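You operate a simulated robot arm through the tools that you are given. There is no shell and no other tool. Be economical: measure what you need, move in short steps, check, and stop when the job is done.

Carry out the task below with a simulated two-armed robot. There is one attempt and no reset: what you move stays moved.

## Task
On the grey table, fold the blue cloth in half, so that its two short edges meet.

Only the result counts: the job must be done as asked and must still hold three seconds after the hand-in. Knocking over, shifting, dropping, spilling or breaking anything else fails it. Flat cloth is picked up by pressing the open fingertips on it (5 to 10 N) and closing them slowly along it; thin cloth reads only 2 to 8 mm in the jaws.

## Robot
Two 7-joint arms with two-finger parallel grippers on one trunk, on a base that drives. Base frame: it is fixed to the floor where the robot stands at the start and does not move with it; the origin is under the middle of the robot, x ahead of it, y to its left, z up; the surface under the hand at the start is at about z = 75. Readings come in cm, rad, newtons and seconds.
The left shoulder is at the start at [5, 16.5, 103], the right one opposite. With the tool pointing down near the work surface each hand reaches from about 24 to 70 cm from the robot's upright axis, wherever it stands, measured 20 degrees to its own side. Places, roughly: grey table [100, -20, 80]. Payload 3.91 kg a hand.
Tool frame (each hand has its own): the origin (TCP) lies between the finger pads and is the grasp point; the fingertips stand 3 cm ahead of it; z points along the fingers, y is the line along which they close. The gripper opens to 11 cm. The fingers are 2 cm wide and 1 cm thick; the gripper's body (4.8 by 11.2 cm) begins 5.5 cm behind the TCP.
Orientation is told as [roll, pitch, yaw] about the base's x, y, z axes, in that order, counted from this pose: with the fingers straight down and closing along the base's y, the tool's x points along the base's -x, its y along +y and its z along -z.

## Interface
- The arms move only by the tool nudge_tool. It takes "left_series", "right_series" or both (then of equal length, played together; a hand with none holds still); each is a list of rows, each a list of 6 numbers: the shift along the tool's x, y, z in units of 25 mm (1.0 is 25 mm), then the turn, a rotation vector about the tool's x, y, z in units of 4 degrees (1.0 is 4 degrees). In form: [[tx, ty, tz, rx, ry, rz], ...]. A call has 1 to 20 rows; each row shifts and turns the commanded pose from where the row before left it, along the tool's axes as they then stand. "left_grip" and "right_grip" are, for a hand that has rows, the gripper command, from -1 (fully open) to 1 (shut), values between in proportion, set as the call begins (left out, the last holds). A call with a number of a shift or a turn outside -1 to 1 is refused whole. Rows are played at 5 a second. More than 5 cm and 0.15 rad between two rows, or a gripper value outside its range, and nothing of the call is played. A pose out of reach is approached as far as the arm can. The call stops where the force on the tool passes 40 N (or 10 N more than at its start, if that is more) or the arm is blocked; 0.2 s more then pass. Each finger travels about 4.5 cm/s and halts on what it meets, pressing with about 25 N; the grip force reading is that of the motor and also rises with nothing between the fingers. The clock runs only during rows and for 0.2 s after the last one: add rows that do not move to give the fingers time. It gives the time, the measured TCP pose, the force on the tool (base axes), the opening and the grip force at its end, in the units of the frame above (readings bear some noise), with the torque about the TCP (base axes, N m) and any sound that the robot's microphone picked up, and new pictures: "views" is both (left out), scene, wrist or none (wrist: the cameras of the hands that moved).
- Cameras (640 x 400 px; columns grow to the right, rows downward): "scene" is now at [10.88, -1.16, 118.49]; the picture's right is [-0.16, -0.99, 0.00], its down [-0.69, 0.11, -0.71] and it looks along [0.70, -0.12, -0.70] (base axes); focal length 237 px, centre (320, 200). "left" rides on the left gripper at [7.2, -1.7, -10.3] in its tool frame; the picture's right is [0.23, 0.97, 0.00], its down [-0.76, 0.18, -0.62] and it looks along [-0.61, 0.14, 0.78] (tool axes); focal length 222 px, centre (320, 200). "right" rides on the right gripper at [7.2, 1.7, -10.3] in its tool frame; the picture's right is [-0.23, 0.97, 0.00], its down [-0.76, -0.18, -0.62] and it looks along [-0.61, -0.14, 0.78] (tool axes); focal length 222 px, centre (320, 200).
- lift_body(by): slides the trunk up (or, below 0, down) by that many cm; the arms and the scene camera ride with it, the base frame stays. It gives what a move gives, with no picture.
- drive_base(legs): drives the robot by 1 to 6 legs, each [ahead, left, turn to the left] in cm, cm and rad, along the robot's own axes; the way and the turn of a leg run together, so that a leg with both is an arc; at most 150 cm and 3.142 rad a leg. The arms and the cameras ride along, it lands a little off, and it stops where it bumps. It gives what a move gives, and a new picture of the scene camera.
- aim_head(pan, tilt): turns the head with the scene camera to pan (to the left, within 1.396 rad either way) and tilt (down, from -0.506 to 1.204), counted from straight ahead of the robot. It gives what a move gives, and a new picture of the scene camera.
- measure_at(camera, pixels): for up to 12 pixels [column, row] of the newest picture of that camera ("zoom" is the newest enlarged one), the place [x, y, z] in the base frame of the surface seen there, good to about 0.2 cm. It takes no simulated time.
- enlarge(camera, box): a new picture of the part [left, top, right, bottom] of that camera's present view, enlarged. It takes no simulated time.
- job_done(): hands the job in; it is judged then, once.

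Go step by step. Measure first, check grasps and placings, and put right what went wrong. The budget is 80 turns and 260 pictures, counting those below and the enlarged ones. Unless the task says otherwise, let go and move clear before handing in, and close with one line.

The tools are called after ">>>" by a JSON object that holds its "api" and its "payload". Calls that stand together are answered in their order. nudge_tool: Moves the arms, as the interface text tells. Its arguments: {"type":"object","properties":{"left_series":{"type":"array"},"left_grip":{"type":"number"},"right_series":{"type":"array"},"right_grip":{"type":"number"},"views":{"type":"string","enum":["both","scene","wrist","none"]}},"required":[]} The other tools are called the same way: lift_body (by) slides the trunk up or down; drive_base (legs) drives the base; aim_head (pan, tilt) turns the head that bears the scene camera; measure_at (camera, pixels) gives the place of the surface under pixels of a picture; enlarge (camera, box) takes an enlarged picture of a part of a camera's view; job_done () hands the job in.

At the start:

```text
time_s: 0.0
left_tool_pos: [54.27, 9.67, 95.25]
left_tcp_rot: [0.001, 0.0, 0.001]
left_wrist_force: [0.4, 0.0, 0.7]
left_wrist_torque: [0.03, -0.01, -0.01]
left_grip_width: 11.0
left_gripper_force: 0.0
right_tool_pos: [46.6, -34.15, 98.5]
right_tcp_rot: [0.0, 0.001, 0.001]
right_wrist_force: [-0.1, -0.2, 0.4]
right_wrist_torque: [0.0, 0.0, 0.01]
right_grip_width: 11.01
right_gripper_force: 0.1
trunk travel left (down, up): [-25.0, 25.3]
robot x, y, heading: [-0.08, -0.14, 0.004]
head pan, tilt: [-0.164, 0.778]
```

scene: 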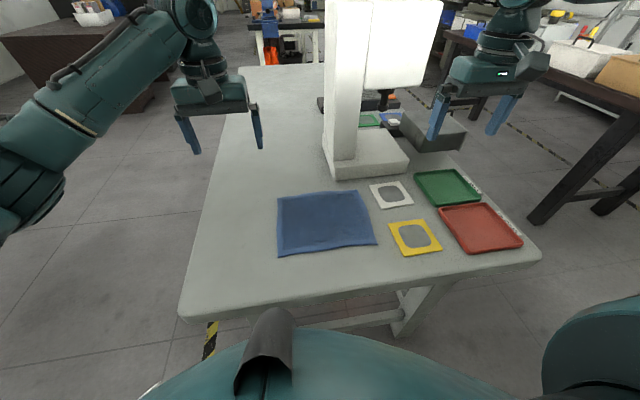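
right: 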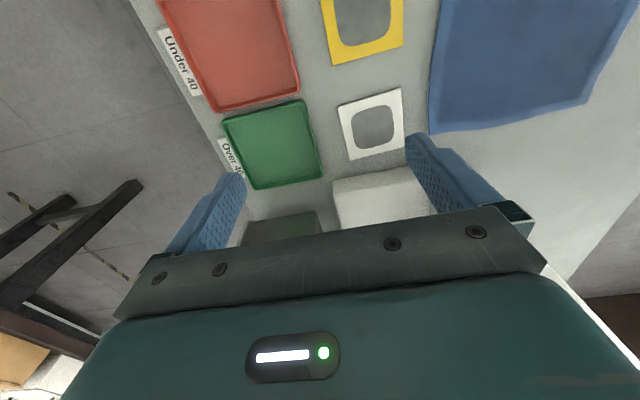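
left: 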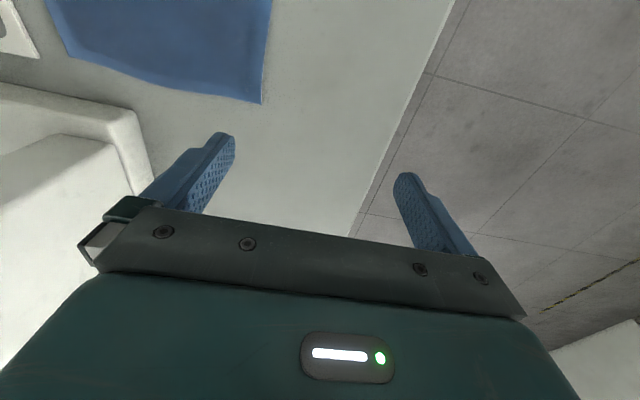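

The blue cloth lies at scene pixels about (277,196), (358,190), (376,243), (277,257). I measure its corners and the table.

>>> {"api": "measure_at", "payload": {"camera": "scene", "pixels": [[279, 198], [357, 192], [374, 242], [279, 255], [320, 225], [250, 240], [330, 275], [372, 190], [390, 225], [330, 172], [277, 225], [367, 215]]}}

>>> {"api": "enlarge", "payload": {"camera": "scene", "box": [240, 160, 400, 280]}}

```text
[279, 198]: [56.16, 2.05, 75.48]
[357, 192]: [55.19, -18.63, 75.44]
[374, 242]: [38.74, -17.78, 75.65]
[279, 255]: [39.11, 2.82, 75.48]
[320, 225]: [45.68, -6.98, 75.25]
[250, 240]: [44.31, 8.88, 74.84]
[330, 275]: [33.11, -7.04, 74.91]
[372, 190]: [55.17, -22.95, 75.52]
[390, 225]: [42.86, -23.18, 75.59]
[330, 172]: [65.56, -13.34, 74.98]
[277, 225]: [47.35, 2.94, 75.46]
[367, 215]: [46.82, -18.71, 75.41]
```

```text
3.33 times, centred on (320, 220) of scene
```

zoom: 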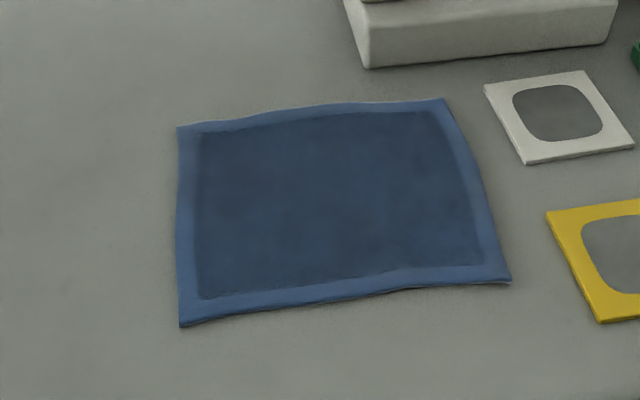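

The cloth is about 21.5 cm along y and 17 cm along x, so its short edges are at y≈2.5 and y≈-18.5. I measure the white device and the table borders before choosing a stance.

>>> {"api": "measure_at", "payload": {"camera": "scene", "pixels": [[332, 176], [405, 168], [368, 145], [340, 100], [326, 60], [370, 80], [430, 82], [400, 40], [184, 315], [205, 200], [240, 75], [500, 265]]}}

>>> {"api": "aim_head", "payload": {"pan": 0.9, "tilt": 0.6}}

```text
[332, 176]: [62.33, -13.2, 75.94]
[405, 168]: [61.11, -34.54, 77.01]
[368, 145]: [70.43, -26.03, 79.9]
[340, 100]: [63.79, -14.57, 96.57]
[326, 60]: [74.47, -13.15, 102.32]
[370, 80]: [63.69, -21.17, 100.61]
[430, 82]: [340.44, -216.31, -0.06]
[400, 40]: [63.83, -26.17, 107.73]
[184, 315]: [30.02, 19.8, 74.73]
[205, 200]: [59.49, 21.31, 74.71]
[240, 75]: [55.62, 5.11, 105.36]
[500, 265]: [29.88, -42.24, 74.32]
```

```text
time_s: 1.3
left_tool_pos: [54.28, 9.82, 95.14]
left_tcp_rot: [0.001, 0.001, 0.002]
left_wrist_force: [-0.2, 0.0, 0.8]
left_wrist_torque: [0.0, 0.02, 0.02]
left_grip_width: 11.0
left_gripper_force: 0.1
right_tool_pos: [46.44, -34.01, 98.5]
right_tcp_rot: [0.001, 0.0, 0.0]
right_wrist_force: [0.0, -1.0, -0.5]
right_wrist_torque: [0.01, -0.02, 0.0]
right_grip_width: 10.99
right_gripper_force: 0.0
trunk travel left (down, up): [-25.0, 25.3]
robot x, y, heading: [0.05, -0.04, -0.002]
head pan, tilt: [0.901, 0.6]
```

scene: 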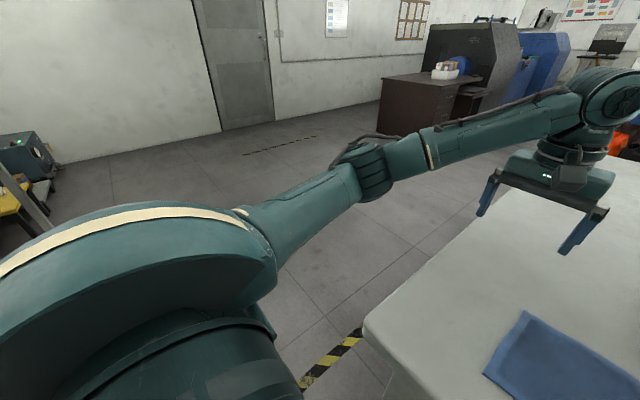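

The table's left edge is at y≈20.5, the floor on that side is clear, and the pillar begins at x≈63.5, y<-13. I'll drive round to the left side so both hands can take the near short edge symmetrically. First I look down to see the base clearance.

>>> {"api": "aim_head", "payload": {"pan": 0.0, "tilt": 1.2}}

>>> {"api": "drive_base", "payload": {"legs": [[-45, 0, 0], [0, 49, 0], [0, 0, -1.571]]}}

```text
time_s: 2.5
left_tool_pos: [54.33, 9.76, 95.26]
left_tcp_rot: [0.002, -0.001, 0.001]
left_wrist_force: [-0.8, 0.6, 0.4]
left_wrist_torque: [-0.01, 0.0, -0.03]
left_grip_width: 11.02
left_gripper_force: 0.0
right_tool_pos: [46.37, -34.16, 98.38]
right_tcp_rot: [0.0, 0.0, 0.002]
right_wrist_force: [-0.3, 0.0, 0.1]
right_wrist_torque: [0.03, -0.01, 0.0]
right_grip_width: 11.01
right_gripper_force: 0.1
trunk travel left (down, up): [-25.0, 25.3]
robot x, y, heading: [0.15, -0.28, 0.006]
head pan, tilt: [0.0, 1.201]
```

scene: 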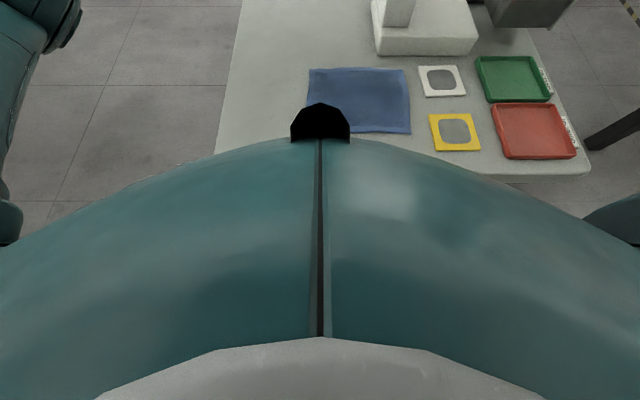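

```text
time_s: 13.4
left_tool_pos: [-34.3, -4.76, 95.2]
left_tcp_rot: [0.0, 0.0, -1.542]
left_wrist_force: [0.9, -0.2, 0.1]
left_wrist_torque: [0.03, 0.03, -0.03]
left_grip_width: 11.0
left_gripper_force: 0.0
right_tool_pos: [-78.21, 1.8, 98.5]
right_tcp_rot: [0.0, 0.001, -1.545]
right_wrist_force: [-0.6, -0.1, -0.1]
right_wrist_torque: [-0.03, 0.0, -0.04]
right_grip_width: 10.99
right_gripper_force: 0.0
trunk travel left (down, up): [-25.0, 25.3]
robot x, y, heading: [-45.42, 49.4, -1.55]
head pan, tilt: [0.0, 1.201]
```

scene: 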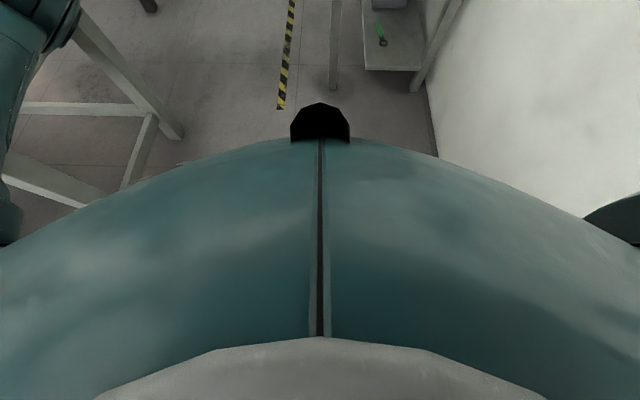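

The turn came off well, with the robot at (-45.4, 49.4) and heading -1.55. I now drive sideways along the table's left side, correcting the heading.

>>> {"api": "drive_base", "payload": {"legs": [[0, 0, -0.02], [0, 88, 0]]}}

>>> {"api": "aim_head", "payload": {"pan": 0.0, "tilt": 0.85}}

```text
time_s: 21.9
left_tool_pos: [53.18, -4.33, 95.18]
left_tcp_rot: [0.0, -0.001, -1.559]
left_wrist_force: [0.5, -0.1, -0.9]
left_wrist_torque: [0.0, -0.01, -0.03]
left_grip_width: 10.99
left_gripper_force: 0.0
right_tool_pos: [9.23, 3.02, 98.45]
right_tcp_rot: [0.001, 0.0, -1.563]
right_wrist_force: [1.1, 0.5, -0.4]
right_wrist_torque: [0.02, 0.01, 0.0]
right_grip_width: 11.02
right_gripper_force: 0.1
trunk travel left (down, up): [-25.0, 25.3]
robot x, y, heading: [42.97, 49.54, -1.562]
head pan, tilt: [0.0, 1.201]
```

scene: 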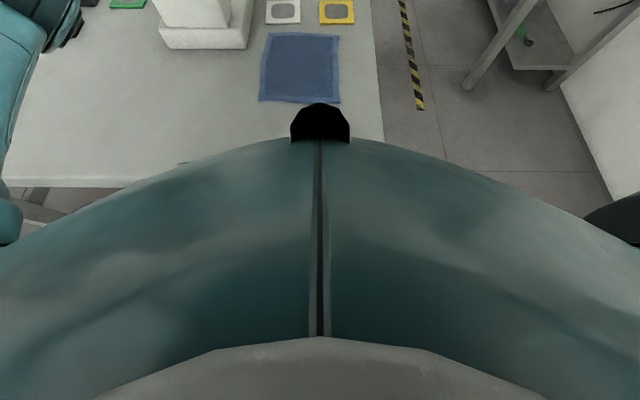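

```text
time_s: 22.7
left_tool_pos: [53.21, -4.39, 95.17]
left_tcp_rot: [0.001, 0.0, -1.56]
left_wrist_force: [-1.1, -0.7, 0.0]
left_wrist_torque: [-0.05, 0.02, 0.0]
left_grip_width: 11.01
left_gripper_force: 0.0
right_tool_pos: [9.17, 3.04, 98.38]
right_tcp_rot: [0.002, -0.001, -1.562]
right_wrist_force: [-0.7, 0.5, 0.2]
right_wrist_torque: [0.0, 0.02, 0.03]
right_grip_width: 11.02
right_gripper_force: 0.0
trunk travel left (down, up): [-25.0, 25.3]
robot x, y, heading: [42.82, 49.53, -1.561]
head pan, tilt: [0.0, 0.85]
```

scene: 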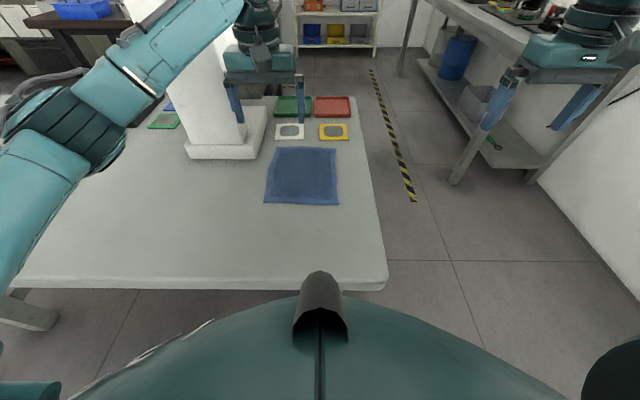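

The robot stands left of the table with the cloth at pixels (265–340, 147–205). I re-measure the cloth corners from here, along with the torso's front, to see whether I can go closer.

>>> {"api": "measure_at", "payload": {"camera": "scene", "pixels": [[265, 203], [339, 205], [334, 149], [277, 148], [302, 204], [305, 148], [320, 275], [320, 300], [270, 303], [300, 284], [338, 180], [270, 180]]}}

>>> {"api": "enlarge", "payload": {"camera": "scene", "box": [240, 130, 360, 220]}}

```text
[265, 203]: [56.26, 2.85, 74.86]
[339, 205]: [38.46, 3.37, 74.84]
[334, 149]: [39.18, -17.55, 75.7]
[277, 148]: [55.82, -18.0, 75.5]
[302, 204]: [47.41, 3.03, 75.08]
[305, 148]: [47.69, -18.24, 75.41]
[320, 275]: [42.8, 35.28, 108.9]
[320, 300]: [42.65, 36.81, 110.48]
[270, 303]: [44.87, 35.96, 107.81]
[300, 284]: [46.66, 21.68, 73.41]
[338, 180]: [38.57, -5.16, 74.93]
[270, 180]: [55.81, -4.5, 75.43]
```

```text
4.44 times, centred on (300, 175) of scene
```

zoom: 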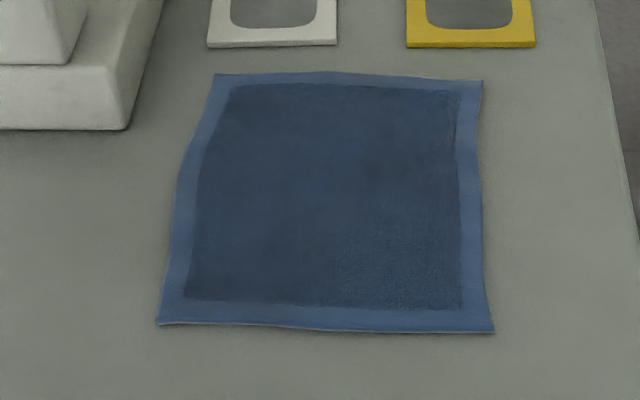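

The near short edge is at y≈3 (x 38.5–56.3) and the far one at y≈-18, with plenty of room in front of the torso. I drive 3 cm closer and 3 cm left, then turn both hands so that they close along base y, across the edge.

>>> {"api": "nudge_tool", "payload": {"left_series": [[1, 0, 0, 0, 0, 0], [1, 0, 0, 0, 0, 0], [1, 0, 0, 0, 0, 0], [0, 0, 0, 0, 0, -1], [0, 0, 0, 0, 0, -1], [0, 0, 0, 0, 0, -1], [0, 0, 0, 0, 0, -1], [0, 0, 0, 0, 0, -1], [0, 0, 0, 0, 0, -1], [0, 0, 0, 0, 0, -1], [0, 0, 0, 0, 0, -1], [0, 0, 0, 0, 0, -1], [0, 0, 0, 0, 0, -1]], "right_series": [[0, 0, 0, 0, 0, 0], [0, 0, 0, 0, 0, 0], [0, 0, 0, 0, 0, 0], [0, 0, 0, 0, 0, -1], [0, 0, 0, 0, 0, -1], [0, 0, 0, 0, 0, -1], [0, 0, 0, 0, 0, -1], [0, 0, 0, 0, 0, -1], [0, 0, 0, 0, 0, -1], [0, 0, 0, 0, 0, -1], [0, 0, 0, 0, 0, -1], [0, 0, 0, 0, 0, -1], [0, 0, 0, 0, 0, -1]], "views": "none"}}

>>> {"api": "drive_base", "payload": {"legs": [[3, 3, -0.01]]}}

>>> {"api": "nudge_tool", "payload": {"left_series": [[0, 0, 0, 0, 0, -1], [0, 0, 0, 0, 0, -1], [0, 0, 0, 0, 0, -1], [0, 0, 0, 0, 0, -1], [0, 0, 0, 0, 0, -1], [0, 0, 0, 0, 0, -1], [0, 0, 0, 0, 0, -1], [0, 0, 0, 0, 0, -1], [0, 0, 0, 0, 0, -1], [0, 0, 0, 0, 0, -1], [0, 0, 0, 0, 0, -1], [0, 0, 0, 0, 0, -1]], "right_series": [[0, 0, 0, 0, 0, -1], [0, 0, 0, 0, 0, -1], [0, 0, 0, 0, 0, -1], [0, 0, 0, 0, 0, -1], [0, 0, 0, 0, 0, -1], [0, 0, 0, 0, 0, -1], [0, 0, 0, 0, 0, -1], [0, 0, 0, 0, 0, -1], [0, 0, 0, 0, 0, -1], [0, 0, 0, 0, 0, -1], [0, 0, 0, 0, 0, -1], [0, 0, 0, 0, 0, -1]], "views": "scene"}}

```text
time_s: 25.5
left_tool_pos: [53.05, 3.23, 95.07]
left_tcp_rot: [0.001, 0.0, -0.861]
left_wrist_force: [-0.3, -0.2, 0.0]
left_wrist_torque: [0.04, 0.01, 0.0]
left_grip_width: 11.0
left_gripper_force: 0.0
right_tool_pos: [9.2, 3.09, 98.55]
right_tcp_rot: [0.001, 0.0, -0.861]
right_wrist_force: [1.2, 0.7, -0.8]
right_wrist_torque: [-0.04, 0.03, 0.01]
right_grip_width: 11.0
right_gripper_force: 0.1
trunk travel left (down, up): [-25.0, 25.3]
robot x, y, heading: [42.86, 50.13, -1.566]
head pan, tilt: [0.0, 0.85]
```

```text
time_s: 26.5
left_tool_pos: [55.73, 0.04, 95.17]
left_tcp_rot: [-0.001, 0.0, -0.87]
left_wrist_force: [0.2, -0.2, 0.4]
left_wrist_torque: [-0.03, 0.0, -0.02]
left_grip_width: 10.98
left_gripper_force: 0.1
right_tool_pos: [11.78, 0.36, 98.52]
right_tcp_rot: [0.0, 0.0, -0.873]
right_wrist_force: [-0.3, 0.3, 0.1]
right_wrist_torque: [0.0, 0.02, -0.01]
right_grip_width: 11.0
right_gripper_force: 0.1
trunk travel left (down, up): [-25.0, 25.3]
robot x, y, heading: [45.79, 46.78, -1.57]
head pan, tilt: [0.0, 0.85]
```

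scene: 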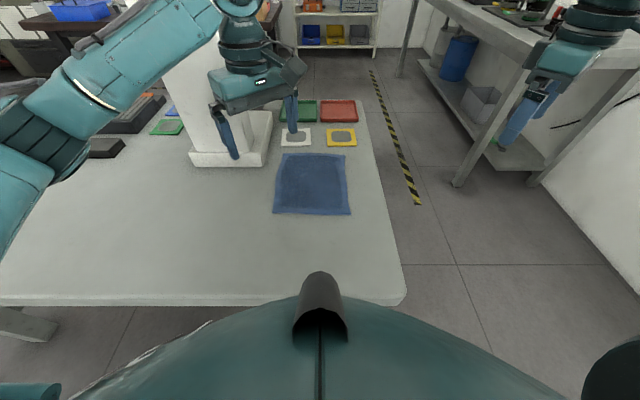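

```text
time_s: 29.1
left_tool_pos: [55.7, 0.16, 95.15]
left_tcp_rot: [-0.001, 0.0, -0.032]
left_wrist_force: [0.9, 0.2, 0.4]
left_wrist_torque: [0.02, 0.0, -0.03]
left_grip_width: 11.0
left_gripper_force: 0.0
right_tool_pos: [11.81, 0.28, 98.44]
right_tcp_rot: [-0.001, -0.001, -0.033]
right_wrist_force: [-0.1, -0.7, 0.2]
right_wrist_torque: [-0.03, -0.01, 0.0]
right_grip_width: 11.01
right_gripper_force: 0.1
trunk travel left (down, up): [-25.0, 25.3]
robot x, y, heading: [45.75, 46.79, -1.569]
head pan, tilt: [0.0, 0.85]
```

scene: 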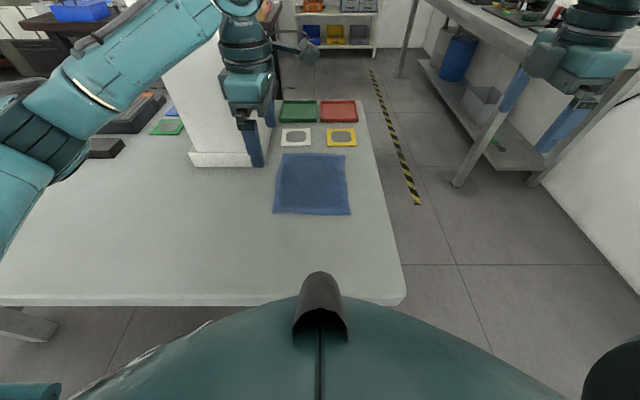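

Both hands are turned to close along y. The left wrist would pass close to the pillar, so I shift the base 6 cm to the right. Then I bring both hands above the near edge.

>>> {"api": "drive_base", "payload": {"legs": [[0, -6, 0]]}}

>>> {"api": "nudge_tool", "payload": {"left_series": [[0, 0, 0, 0, 0, -0.46], [-1, 0, 1, 0, 0, 0], [-0.8, 0.3, 1, 0, 0, 0], [0, 0, 0.4, 0, 0, 0], [0, 0, 0, 0, 0, 0], [0, 0, 0, 0, 0, 0], [0, 0, 0, 0, 0, 0], [0, 0, 0, 0, 0, 0], [0, 0, 0, 0, 0, 0], [0, 0, 0, 0, 0, 0], [0, 0, 0, 0, 0, 0], [0, 0, 0, 0, 0, 0], [0, 0, 0, 0, 0, 0], [0, 0, 0, 0, 0, 0], [0, 0, 0, 0, 0, 0]], "right_series": [[0, 0, 0, 0, 0, -0.46], [-1, 0, 0, 0, 0, 0], [-1, 0, 0, 0, 0, 0], [-1, 0, 0, 0, 0, 0], [-1, 0, 0, 0, 0, 0], [-1, 0, 0, 0, 0, 0], [-1, 0, 0, 0, 0, 0], [-1, 0, 0, 0, 0, 0], [-1, 0, 0, 0, 0, 0], [-1, 0, 0, 0, 0, 0], [-1, 0, 0, 0, 0, 0], [-1, 0, 0, 0, 0, 0], [-1, 0, 0.5, 0, 0, 0], [-1, 0, 1, 0, 0, 0], [-1, 0.3, 1, 0, 0, 0]], "left_grip": 0.27, "right_grip": 0.27, "views": "both"}}

```text
time_s: 30.3
left_tool_pos: [49.77, 0.18, 95.15]
left_tcp_rot: [0.0, 0.001, -0.034]
left_wrist_force: [-0.2, -0.1, 1.7]
left_wrist_torque: [-0.02, -0.01, 0.02]
left_grip_width: 10.98
left_gripper_force: 0.1
right_tool_pos: [5.78, 0.22, 98.51]
right_tcp_rot: [-0.001, 0.001, -0.035]
right_wrist_force: [1.1, -0.6, -0.3]
right_wrist_torque: [-0.04, -0.01, 0.01]
right_grip_width: 10.99
right_gripper_force: 0.0
trunk travel left (down, up): [-25.0, 25.3]
robot x, y, heading: [40.13, 46.75, -1.571]
head pan, tilt: [0.0, 0.85]
```

scene: 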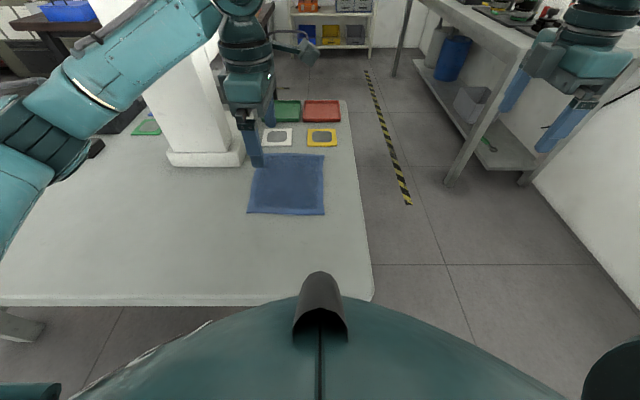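

```text
time_s: 33.5
left_tool_pos: [54.41, 0.83, 89.09]
left_tcp_rot: [0.001, 0.0, -0.002]
left_wrist_force: [-0.3, -0.9, -0.7]
left_wrist_torque: [-0.01, -0.02, -0.01]
left_grip_width: 4.01
left_gripper_force: 0.1
right_tool_pos: [29.58, 5.88, 91.64]
right_tcp_rot: [-0.001, -0.005, -0.005]
right_wrist_force: [0.0, 0.2, 0.2]
right_wrist_torque: [-0.02, 0.02, -0.02]
right_grip_width: 4.01
right_gripper_force: 0.1
right hand out of reach, approached as far as the arm can: row 10, 11, 12, 13, 14, 15
trunk travel left (down, up): [-25.0, 25.3]
robot x, y, heading: [39.82, 46.56, -1.572]
head pan, tilt: [0.0, 0.85]
```

scene: 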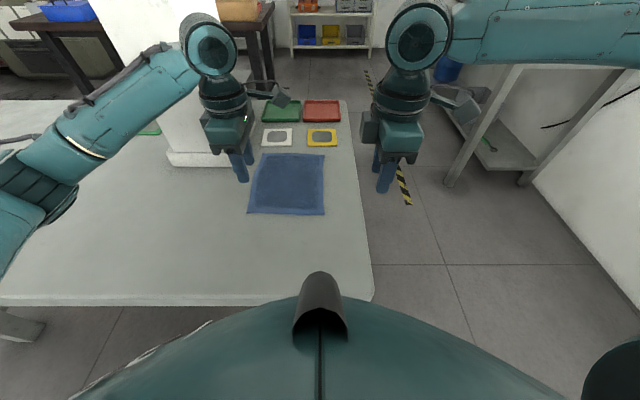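
right: 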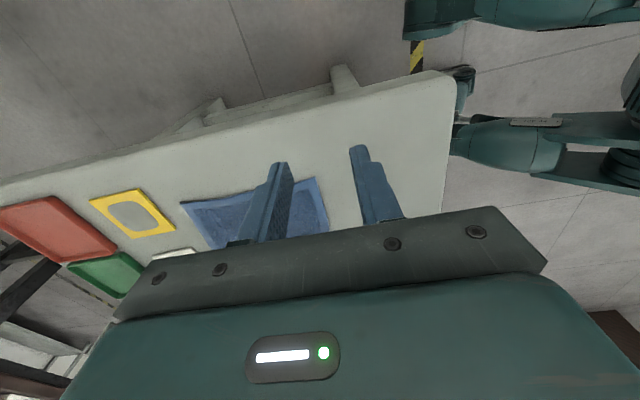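
left: 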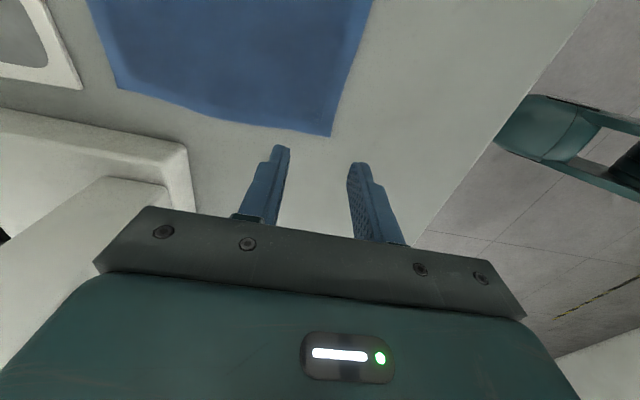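

The right hand hit its limit at (29.6, 5.9) with that yaw. Its natural yaw (closing along x, cameras on the robot side) reaches better, so I'll turn both hands back to it and use forward tilt instead. I first back the right hand out a little.

>>> {"api": "nudge_tool", "payload": {"left_series": [[0, 0, -1, 0, 0, 0], [0, 0, 0, 0, 0, 1], [0, 0, 0, 0, 0, 1], [0, 0, 0, 0, 0, 1], [0, 0, 0, 0, 0, 1], [0, 0, 0, 0, 0, 1], [0, 0, 0, 0, 0, 1], [0, 0, 0, 0, 0, 1], [0, 0, 0, 0, 0, 1], [0, 0, 0, 0, 0, 1], [0, 0, 0, 0, 0, 1], [0, 0, 0, 0, 0, 1]], "right_series": [[1, 0, 0, 0, 0, 0], [1, 0, 0, 0, 0, 0], [0, 0, 0, 0, 0, 1], [0, 0, 0, 0, 0, 1], [0, 0, 0, 0, 0, 1], [0, 0, 0, 0, 0, 1], [0, 0, 0, 0, 0, 1], [0, 0, 0, 0, 0, 1], [0, 0, 0, 0, 0, 1], [0, 0, 0, 0, 0, 1], [0, 0, 0, 0, 0, 1], [0, 0, 0, 0, 0, 1]], "views": "none"}}

>>> {"api": "nudge_tool", "payload": {"left_series": [[0, 0, 0, 0, 0, 1], [0, 0, 0, 0, 0, 1], [0, 0, 0, 0, 0, 1], [0, 0, 0, 0, 0, 1], [0, 0, 0, 0, 0, 1], [0, 0, 0, 0, 0, 1], [0, 0, 0, 0, 0, 1], [0, 0, 0, 0, 0, 1], [0, 0, 0, 0, 0, 1], [0, 0, 0, 0, 0, 1], [0, 0, 0, 0, 0, 1], [0, 0, 0, 0, 0, 0.4]], "right_series": [[0, 0, 0, 0, 0, 1], [0, 0, 0, 0, 0, 1], [0, 0, 0, 0, 0, 1], [0, 0, 0, 0, 0, 1], [0, 0, 0, 0, 0, 1], [0, 0, 0, 0, 0, 1], [0, 0, 0, 0, 0, 1], [0, 0, 0, 0, 0, 1], [0, 0, 0, 0, 0, 1], [0, 0, 0, 0, 0, 1], [0, 0, 0, 0, 0, 1], [0, 0, 0, 0, 0, 1]], "views": "scene"}}

```text
time_s: 36.1
left_tool_pos: [54.25, 0.9, 91.67]
left_tcp_rot: [0.0, 0.0, -0.772]
left_wrist_force: [0.4, -0.2, 0.5]
left_wrist_torque: [-0.01, 0.0, 0.01]
left_grip_width: 4.02
left_gripper_force: 0.0
right_tool_pos: [24.55, 5.8, 91.74]
right_tcp_rot: [0.0, -0.001, -0.704]
right_wrist_force: [0.8, -0.1, 0.2]
right_wrist_torque: [0.03, 0.03, -0.02]
right_grip_width: 3.99
right_gripper_force: 0.1
trunk travel left (down, up): [-25.0, 25.3]
robot x, y, heading: [40.04, 47.19, -1.572]
head pan, tilt: [0.0, 0.85]
```

```text
time_s: 38.7
left_tool_pos: [54.23, 0.9, 91.84]
left_tcp_rot: [-0.001, 0.0, -1.566]
left_wrist_force: [0.4, 0.6, -1.1]
left_wrist_torque: [0.0, -0.02, -0.04]
left_grip_width: 4.04
left_gripper_force: 0.1
right_tool_pos: [24.42, 5.93, 91.8]
right_tcp_rot: [0.0, -0.001, -1.541]
right_wrist_force: [1.0, -0.2, -0.4]
right_wrist_torque: [0.0, -0.03, 0.02]
right_grip_width: 3.99
right_gripper_force: 0.0
trunk travel left (down, up): [-25.0, 25.3]
robot x, y, heading: [40.07, 46.47, -1.568]
head pan, tilt: [0.0, 0.85]
```

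scene: 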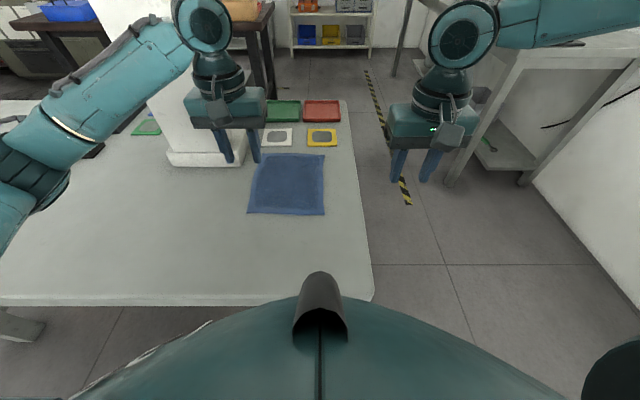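

Both hands are back at natural yaw. I bring the right hand beside the left above the edge and tilt both 25° forward, stopping about 5 cm above the cloth.

>>> {"api": "nudge_tool", "payload": {"left_series": [[0.34, -0.08, 0, 0, 0, 0], [0.34, -0.08, 0, 0, 0, 0], [0, 0, 0, 0, -1, 0], [0, 0, 0, 0, -1, 0], [0, 0, 0, 0, -1, 0], [0, 0, 0, 0, -1, 0], [0, 0, 0, 0, -1, 0], [0, 0, 0, 0, -1, 0], [0, 0, 0, 0, -0.25, 0], [0, 0, 0, 0, 0, 0]], "right_series": [[-0.4, 0, 0, 0, 0, 0.4], [-0.4, 1, 0, 0, 0, 0], [-0.4, 1, 0, 0, -1, 0], [0, 1, 0, 0, -1, 0], [0, 1, 0, 0, -1, 0], [0, 1, 0, 0, -1, 0], [0, 1, 0, 0, -1, 0], [0, 0.6, 0, 0, -1, 0], [0, 0, 0, 0, -0.25, 0], [0, 0, 0, 0, 0, 0]], "left_grip": 0.42, "right_grip": 0.42, "views": "both"}}

```text
time_s: 40.9
left_tool_pos: [53.88, 2.46, 91.74]
left_tcp_rot: [0.001, -0.436, -1.565]
left_wrist_force: [-0.1, 0.9, 0.4]
left_wrist_torque: [0.01, 0.01, -0.01]
left_grip_width: 3.2
left_gripper_force: 0.0
right_tool_pos: [31.26, 6.92, 93.21]
right_tcp_rot: [-0.001, -0.437, -1.566]
right_wrist_force: [-0.4, 0.2, 0.2]
right_wrist_torque: [-0.05, 0.02, 0.01]
right_grip_width: 3.18
right_gripper_force: 0.1
right hand out of reach, approached as far as the arm can: row 3, 4, 5, 6, 7, 8
trunk travel left (down, up): [-25.0, 25.3]
robot x, y, heading: [39.88, 46.86, -1.568]
head pan, tilt: [0.0, 0.85]
```

scene: 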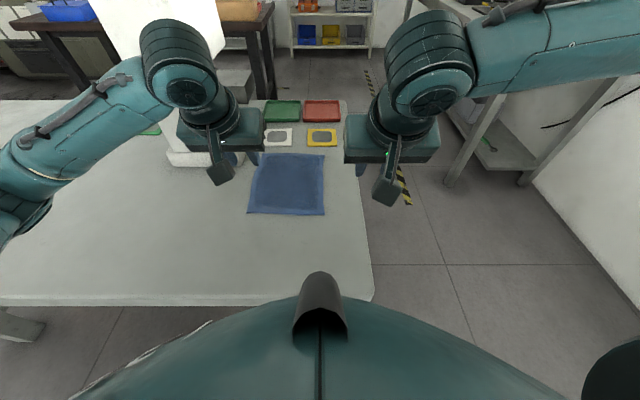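
right: 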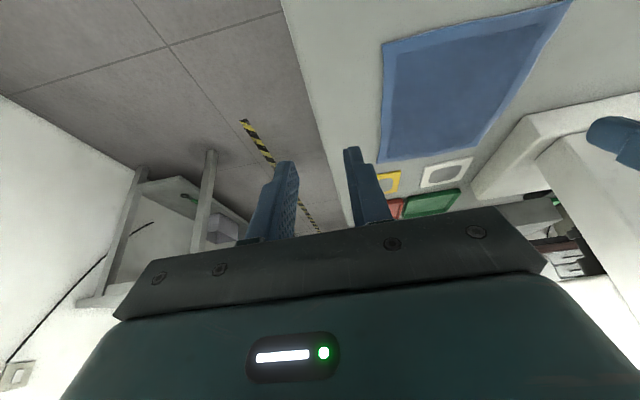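
left: 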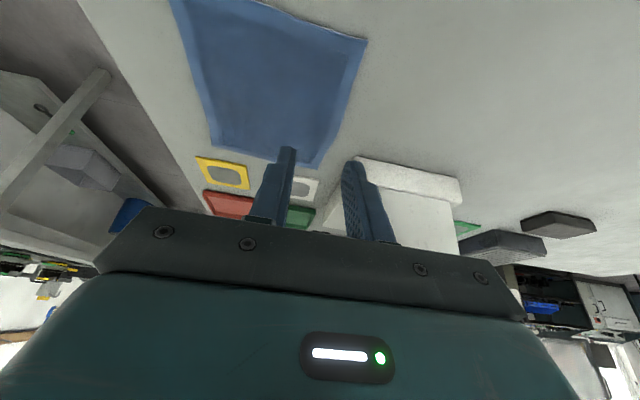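

The right arm can't come further inward at this short distance (about 41 cm). Further away it straightens and should reach the centre, so I back the base by 9 cm, shift 6 cm left and try again. I can drive forward later during the fold.

>>> {"api": "drive_base", "payload": {"legs": [[-9, 6, 0]]}}

```text
time_s: 42.1
left_tool_pos: [59.9, 11.55, 91.87]
left_tcp_rot: [0.0, -0.437, -1.568]
left_wrist_force: [-0.2, 0.5, -0.8]
left_wrist_torque: [0.03, 0.0, 0.03]
left_grip_width: 3.18
left_gripper_force: 0.0
right_tool_pos: [37.25, 15.94, 93.22]
right_tcp_rot: [-0.001, -0.438, -1.569]
right_wrist_force: [-0.2, -0.1, 0.4]
right_wrist_torque: [-0.03, 0.0, 0.02]
right_grip_width: 3.19
right_gripper_force: 0.0
trunk travel left (down, up): [-25.0, 25.3]
robot x, y, heading: [45.84, 55.99, -1.566]
head pan, tilt: [0.0, 0.85]
```

scene: 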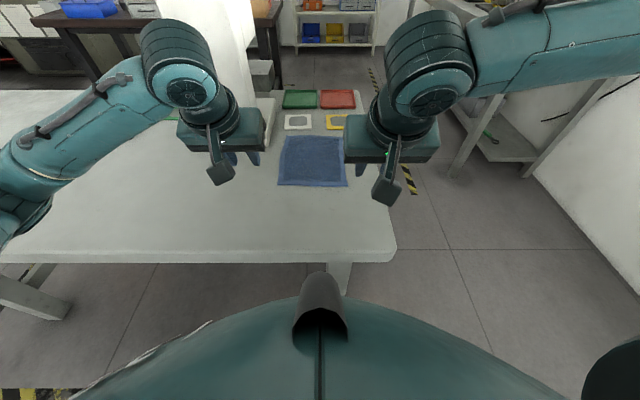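

The robot is at (45.8, 56), so the near edge is now 53 cm ahead. I move both hands to just above their grasp points.

>>> {"api": "nudge_tool", "payload": {"left_series": [[-0.318, -0.407, 0.73, 0, 0, 0], [-0.318, -0.407, 0.73, 0, 0, 0], [-0.318, -0.407, 0.73, 0, 0, 0], [-0.318, -0.407, 0.73, 0, 0, 0], [-0.318, -0.407, 0.73, 0, 0, 0], [-0.318, -0.407, 0.73, 0, 0, 0], [0, 0, 0, 0, 0, 0]], "right_series": [[-0.527, 0.243, 0.923, 0, 0, 0], [-0.527, 0.243, 0.923, 0, 0, 0], [-0.527, 0.243, 0.923, 0, 0, 0], [-0.527, 0.243, 0.923, 0, 0, 0], [-0.527, 0.243, 0.923, 0, 0, 0], [-0.527, 0.243, 0.923, 0, 0, 0], [0, 0, 0, 0, 0, 0]], "views": "both"}}

```text
time_s: 43.7
left_tool_pos: [53.94, 2.47, 83.65]
left_tcp_rot: [0.001, -0.434, -1.567]
left_wrist_force: [0.4, 0.3, -0.2]
left_wrist_torque: [-0.02, 0.01, 0.04]
left_grip_width: 3.19
left_gripper_force: 0.0
right_tool_pos: [33.31, 5.47, 85.98]
right_tcp_rot: [0.002, -0.435, -1.57]
right_wrist_force: [0.8, -0.4, 0.4]
right_wrist_torque: [-0.03, -0.03, 0.01]
right_grip_width: 3.19
right_gripper_force: 0.0
right hand out of reach, approached as far as the arm can: row 1, 2, 3, 4, 5, 6
trunk travel left (down, up): [-25.0, 25.3]
robot x, y, heading: [46.0, 55.82, -1.574]
head pan, tilt: [0.0, 0.85]
```

scene: 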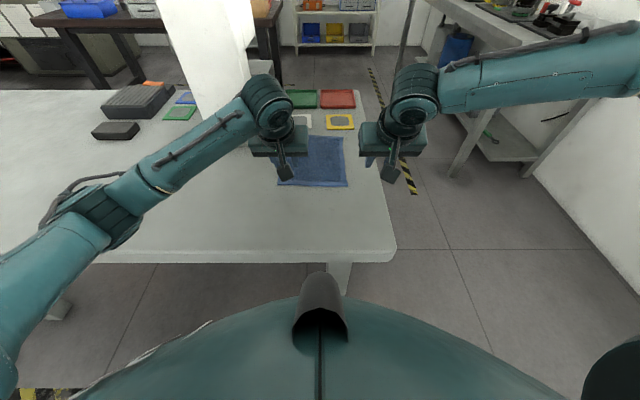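
right: 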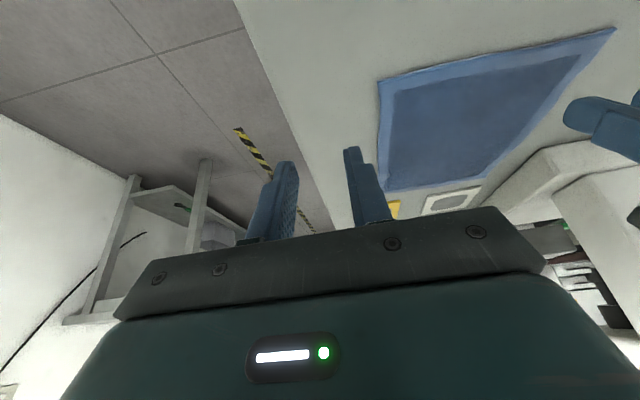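
left: 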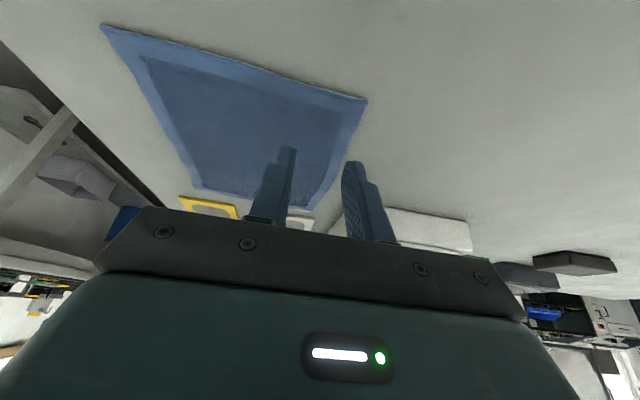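

The right elbow is stuck in a high swivel at its limit, unlike the left. I extend the right hand outward and ahead at height so the arm straightens, bring it inward out there, and then retract it to the edge.

>>> {"api": "nudge_tool", "payload": {"right_series": [[0, -1, -1, 0, 1, 0], [0, -1, -1, 0, 1, 0], [0, -1, -1, 0, 1, 0], [0, 0, 0, 0, 1, 0], [0, 0, 0, 0, 1, 0], [0, 0, 0, 0, 1, 0], [-1, 0, 0, 0, 0.25, 0], [-1, 0, 0, 0, 0, 0], [-1, 0, 0, 0, 0, 0], [-1, 0, 0, 0, 0, 0], [-1, 0, 0, 0, 0, 0], [-1, 0, 0, 0, 0, 0], [-1, 0, 0, 0, 0, 0]], "views": "scene"}}

```text
time_s: 46.5
left_tool_pos: [53.88, 2.56, 83.71]
left_tcp_rot: [0.0, -0.437, -1.567]
left_wrist_force: [-0.5, 0.7, 0.3]
left_wrist_torque: [-0.02, -0.03, 0.01]
left_grip_width: 3.18
left_gripper_force: 0.0
right_tool_pos: [21.52, -0.89, 93.35]
right_tcp_rot: [0.002, -0.004, -1.569]
right_wrist_force: [-0.5, -0.5, 0.1]
right_wrist_torque: [0.0, 0.01, -0.01]
right_grip_width: 3.17
right_gripper_force: 0.1
right hand out of reach, approached as far as the arm can: row 9, 10, 11, 12, 13
trunk travel left (down, up): [-25.0, 25.3]
robot x, y, heading: [45.8, 56.19, -1.575]
head pan, tilt: [0.0, 0.85]
```

scene: 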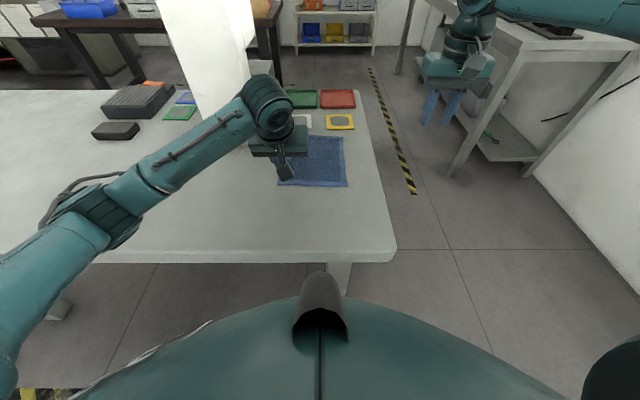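

The right arm is limited again at (21.5, -0.9), well short of full length. I look at its posture.

>>> {"api": "aim_head", "payload": {"pan": -0.8, "tilt": 0.3}}

>>> {"api": "aim_head", "payload": {"pan": 0.8, "tilt": 0.5}}

```text
time_s: 47.6
left_tool_pos: [54.0, 2.43, 83.63]
left_tcp_rot: [0.001, -0.437, -1.568]
left_wrist_force: [-0.4, -0.8, 0.0]
left_wrist_torque: [0.01, 0.01, -0.05]
left_grip_width: 3.2
left_gripper_force: 0.0
right_tool_pos: [21.49, -0.76, 93.31]
right_tcp_rot: [0.002, -0.004, -1.569]
right_wrist_force: [0.4, 0.4, 0.6]
right_wrist_torque: [-0.02, 0.01, 0.0]
right_grip_width: 3.2
right_gripper_force: 0.1
trunk travel left (down, up): [-25.0, 25.3]
robot x, y, heading: [46.05, 56.25, -1.571]
head pan, tilt: [-0.799, 0.3]
```

scene: 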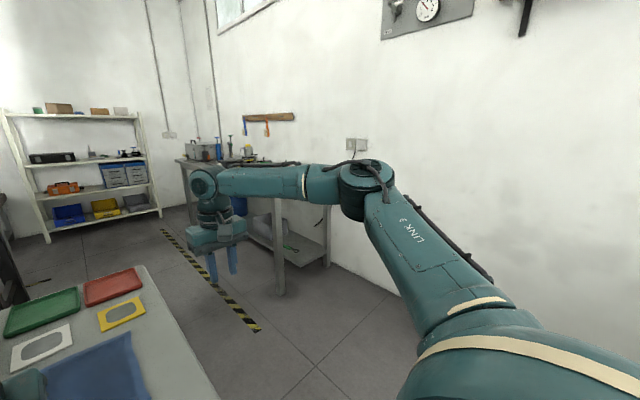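

```text
time_s: 49.3
left_tool_pos: [53.86, 2.55, 83.58]
left_tcp_rot: [-0.001, -0.435, -1.566]
left_wrist_force: [0.3, -0.4, -0.1]
left_wrist_torque: [0.02, 0.01, 0.0]
left_grip_width: 3.2
left_gripper_force: 0.0
right_tool_pos: [21.62, -0.7, 93.34]
right_tcp_rot: [0.003, -0.004, -1.569]
right_wrist_force: [0.0, -1.1, -0.6]
right_wrist_torque: [0.02, 0.0, 0.02]
right_grip_width: 3.19
right_gripper_force: 0.1
trunk travel left (down, up): [-25.0, 25.3]
robot x, y, heading: [45.77, 55.69, -1.573]
head pan, tilt: [0.799, 0.499]
```

scene: 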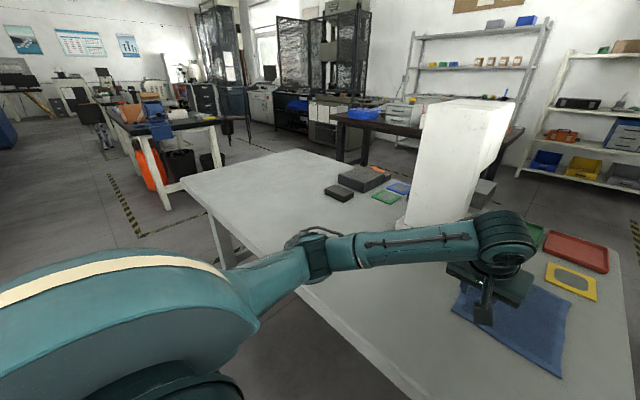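

The right elbow sits high while the left's is low. The earlier yaw turn probably pushed the right arm's swivel there. I retract a bit and swing the right yaw the other way to relax it, then come back.

>>> {"api": "aim_head", "payload": {"pan": -0.5, "tilt": 0.5}}

>>> {"api": "nudge_tool", "payload": {"right_series": [[1, 0, 0, 0, 0, 1], [1, 0, 0, 0, 0, 1], [0, 0, 0, 0, 0, 1], [0, 0, 0, 0, 0, 1], [0, 0, 0, 0, 0, 1], [0, 0, 0, 0, 0, 1], [0, 0, 0, 0, 0, 1], [0, 0, 0, 0, 0, 1], [0, 0, 0, 0, 0, 1], [0, 0, 0, 0, 0, 1], [0, 0, 0, 0, 0, 1], [0, 0, 0, 0, 0, 1], [0, 0, 0, 0, 0, 1], [0, 0, 0, 0, 0, 1], [0, 0, 0, 0, 0, 1]], "views": "scene"}}

```text
time_s: 50.8
left_tool_pos: [53.91, 2.48, 83.58]
left_tcp_rot: [0.001, -0.437, -1.567]
left_wrist_force: [0.4, 0.1, -0.8]
left_wrist_torque: [0.01, 0.03, 0.01]
left_grip_width: 3.17
left_gripper_force: 0.1
right_tool_pos: [21.54, -0.69, 93.36]
right_tcp_rot: [0.003, -0.003, -1.569]
right_wrist_force: [0.8, -0.4, 0.4]
right_wrist_torque: [0.01, -0.01, -0.04]
right_grip_width: 3.22
right_gripper_force: 0.1
trunk travel left (down, up): [-25.0, 25.3]
robot x, y, heading: [45.76, 56.42, -1.572]
head pan, tilt: [-0.499, 0.499]
```

scene: 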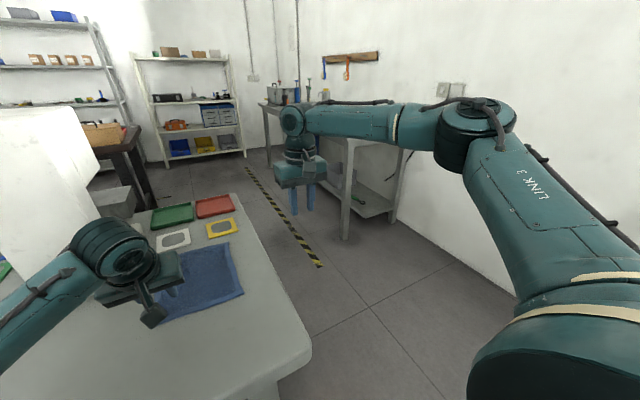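

```text
time_s: 54.0
left_tool_pos: [53.91, 2.55, 83.63]
left_tcp_rot: [0.0, -0.437, -1.567]
left_wrist_force: [0.7, -1.0, 1.3]
left_wrist_torque: [-0.01, -0.04, -0.01]
left_grip_width: 3.19
left_gripper_force: 0.1
right_tool_pos: [21.69, 4.28, 93.34]
right_tcp_rot: [0.0, -0.002, -2.616]
right_wrist_force: [0.3, -0.4, 0.5]
right_wrist_torque: [-0.02, -0.02, 0.01]
right_grip_width: 3.19
right_gripper_force: 0.0
trunk travel left (down, up): [-25.0, 25.3]
robot x, y, heading: [46.04, 55.55, -1.572]
head pan, tilt: [-0.499, 0.499]
```

scene: 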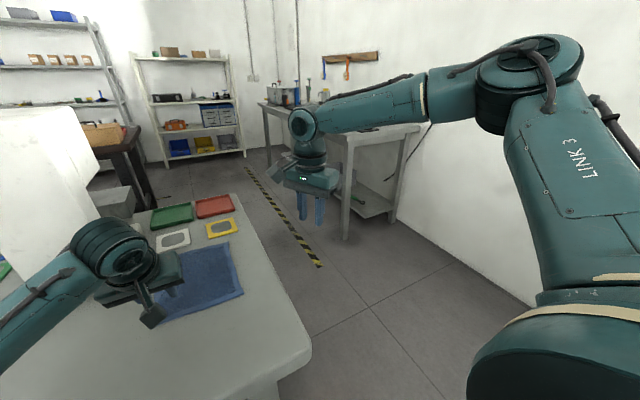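

The elbow rose further into a clear elbow-up posture. I test whether the hand can now move inward (+x) and ahead from here.

>>> {"api": "nudge_tool", "payload": {"right_series": [[0.865, 0.502, 0, 0, 0, 0], [0.865, 0.502, 0, 0, 0, 0], [0.865, 0.502, 0, 0, 0, 0], [0.865, 0.502, 0, 0, 0, 0], [0.865, 0.502, 0, 0, 0, 0], [0.865, 0.502, 0, 0, 0, 0]], "views": "scene"}}

```text
time_s: 55.4
left_tool_pos: [53.89, 2.54, 83.72]
left_tcp_rot: [0.001, -0.436, -1.568]
left_wrist_force: [-0.3, -0.2, 0.4]
left_wrist_torque: [0.0, 0.0, -0.02]
left_grip_width: 3.2
left_gripper_force: 0.0
right_tool_pos: [31.99, 8.17, 93.64]
right_tcp_rot: [0.005, 0.003, -2.617]
right_wrist_force: [-0.3, -0.2, -0.3]
right_wrist_torque: [0.0, -0.03, -0.01]
right_grip_width: 3.19
right_gripper_force: 0.0
right hand out of reach, approached as far as the arm can: row 3, 4, 5, 6
trunk travel left (down, up): [-25.0, 25.3]
robot x, y, heading: [46.3, 55.76, -1.571]
head pan, tilt: [-0.499, 0.499]
```

scene: 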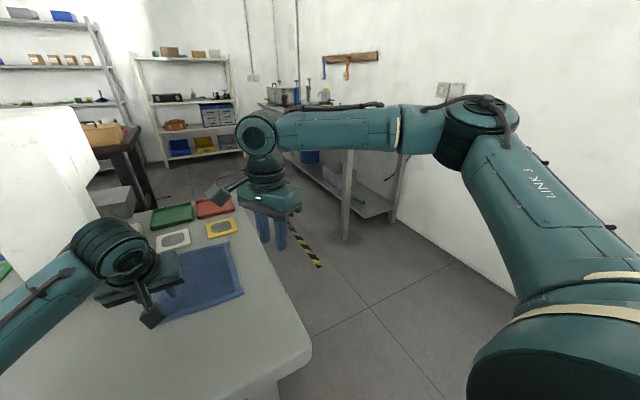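

The limit fits the right upper arm being stopped while the elbow is at shoulder height. Raising the trunk makes the arms hang and should free it, so I lift 20 cm and lower the right hand again.

>>> {"api": "lift_body", "payload": {"by": 20}}

>>> {"api": "nudge_tool", "payload": {"right_series": [[0, 0, 1, 0, 0, -1], [0, 0, 1, 0, 0, -1], [0, 0, 1, 0, 0, -1], [0, 0, 1, 0, 0, -1], [0, 0, 1, 0, 0, -1], [0, 0, 1, 0, 0, -1], [0, 0, 1, 0, 0, -1], [0, 0, 1, 0, 0, -1], [0, 0, 0, 0, 0, -1], [0, 0, 0, 0, 0, -1], [0, 0, 0, 0, 0, -1], [0, 0, 0, 0, 0, -1], [0, 0, 0, 0, 0, -1], [0, 0, 0, 0, 0, -1], [0, 0, 0, 0, 0, -1]], "views": "scene"}}

```text
time_s: 57.5
left_tool_pos: [53.83, 2.52, 103.75]
left_tcp_rot: [-0.002, -0.436, -1.568]
left_wrist_force: [0.5, 0.6, 0.1]
left_wrist_torque: [0.02, -0.03, 0.0]
left_grip_width: 3.19
left_gripper_force: 0.0
right_tool_pos: [31.92, 8.15, 113.6]
right_tcp_rot: [0.005, 0.003, -2.615]
right_wrist_force: [0.1, 0.4, 0.3]
right_wrist_torque: [-0.03, -0.01, -0.02]
right_grip_width: 3.18
right_gripper_force: 0.1
trunk travel left (down, up): [-45.0, 5.3]
robot x, y, heading: [45.7, 55.91, -1.575]
head pan, tilt: [-0.499, 0.499]
```

```text
time_s: 60.7
left_tool_pos: [53.78, 2.64, 103.62]
left_tcp_rot: [-0.001, -0.437, -1.568]
left_wrist_force: [0.7, -0.7, -0.2]
left_wrist_torque: [-0.02, 0.02, -0.03]
left_grip_width: 3.2
left_gripper_force: 0.0
right_tool_pos: [27.43, 11.44, 96.25]
right_tcp_rot: [0.002, -0.001, -1.567]
right_wrist_force: [0.2, 0.6, -0.6]
right_wrist_torque: [0.03, 0.01, -0.01]
right_grip_width: 3.2
right_gripper_force: 0.0
right hand out of reach, approached as far as the arm can: row 2, 3, 4, 5, 6, 7, 8
trunk travel left (down, up): [-45.0, 5.3]
robot x, y, heading: [45.97, 55.84, -1.573]
head pan, tilt: [-0.499, 0.499]
```

scene: 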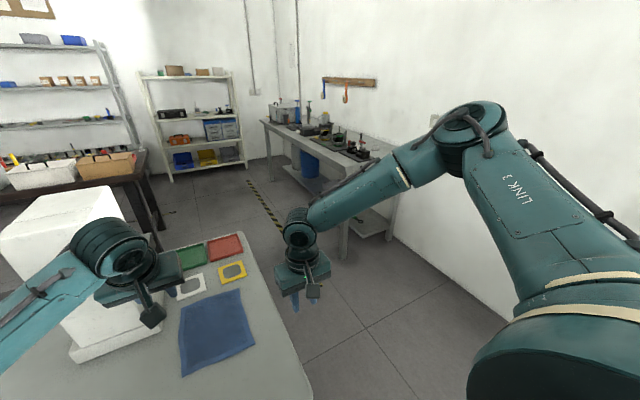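

It is still bound when lowering from this spot. I bring the right hand back out to the side where it was free, lower it there, and then come inward.

>>> {"api": "nudge_tool", "payload": {"right_series": [[0, -1, 0, 0, 0, 0], [0, -1, 0, 0, 0, 0], [0, -1, 0, 0, 0, 0], [0, -1, 0, 0, 0, 0], [0, -1, 0, 0, 0, 0], [0, -1, 0, 0, 0, 0], [0, 0, 1, 0, 0, 0], [0, 0, 1, 0, 0, 0], [0, 0, 1, 0, 0, 0], [0, 0, 1, 0, 0, 0]], "views": "none"}}

>>> {"api": "nudge_tool", "payload": {"right_series": [[0, 1, 0, 0, 0, 0], [0, 1, 0, 0, 0, 0], [0, 1, 0, 0, 0, 0], [0, 1, 0, 0, 0, 0], [0, 1, 0, 0, 0, 0], [0, 1, 0, 0, 0, 0], [0, 1, 0, 0, 0, 0]], "views": "scene"}}

```text
time_s: 62.9
left_tool_pos: [53.88, 2.52, 103.46]
left_tcp_rot: [0.0, -0.436, -1.566]
left_wrist_force: [0.1, -0.6, -0.5]
left_wrist_torque: [0.0, -0.02, -0.01]
left_grip_width: 3.19
left_gripper_force: 0.1
right_tool_pos: [12.2, 11.29, 87.05]
right_tcp_rot: [0.0, -0.003, -1.568]
right_wrist_force: [-0.1, 0.4, 0.2]
right_wrist_torque: [0.0, -0.01, 0.01]
right_grip_width: 3.2
right_gripper_force: 0.1
right hand out of reach, approached as far as the arm can: row 10
trunk travel left (down, up): [-45.0, 5.3]
robot x, y, heading: [45.96, 55.78, -1.574]
head pan, tilt: [-0.499, 0.499]
```

```text
time_s: 64.5
left_tool_pos: [53.96, 2.6, 103.64]
left_tcp_rot: [0.0, -0.438, -1.565]
left_wrist_force: [0.4, -0.2, 0.5]
left_wrist_torque: [0.01, -0.01, 0.0]
left_grip_width: 3.2
left_gripper_force: 0.0
right_tool_pos: [25.94, 14.47, 92.7]
right_tcp_rot: [0.001, -0.001, -1.57]
right_wrist_force: [0.2, 1.2, -0.6]
right_wrist_torque: [-0.01, 0.03, 0.0]
right_grip_width: 3.17
right_gripper_force: 0.1
right hand out of reach, approached as far as the arm can: row 1, 2, 3, 4, 5, 6, 7
trunk travel left (down, up): [-45.0, 5.3]
robot x, y, heading: [45.98, 55.89, -1.568]
head pan, tilt: [-0.499, 0.499]
```

scene: 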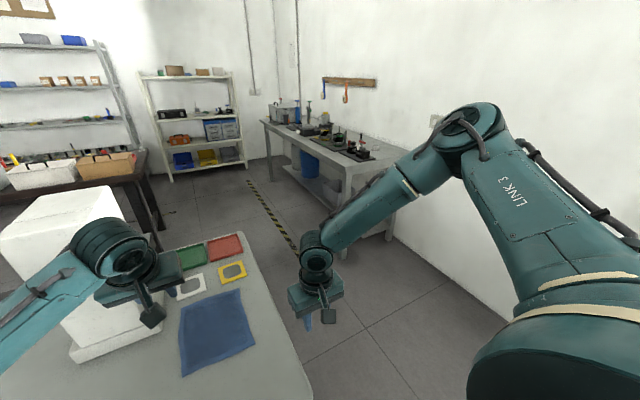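

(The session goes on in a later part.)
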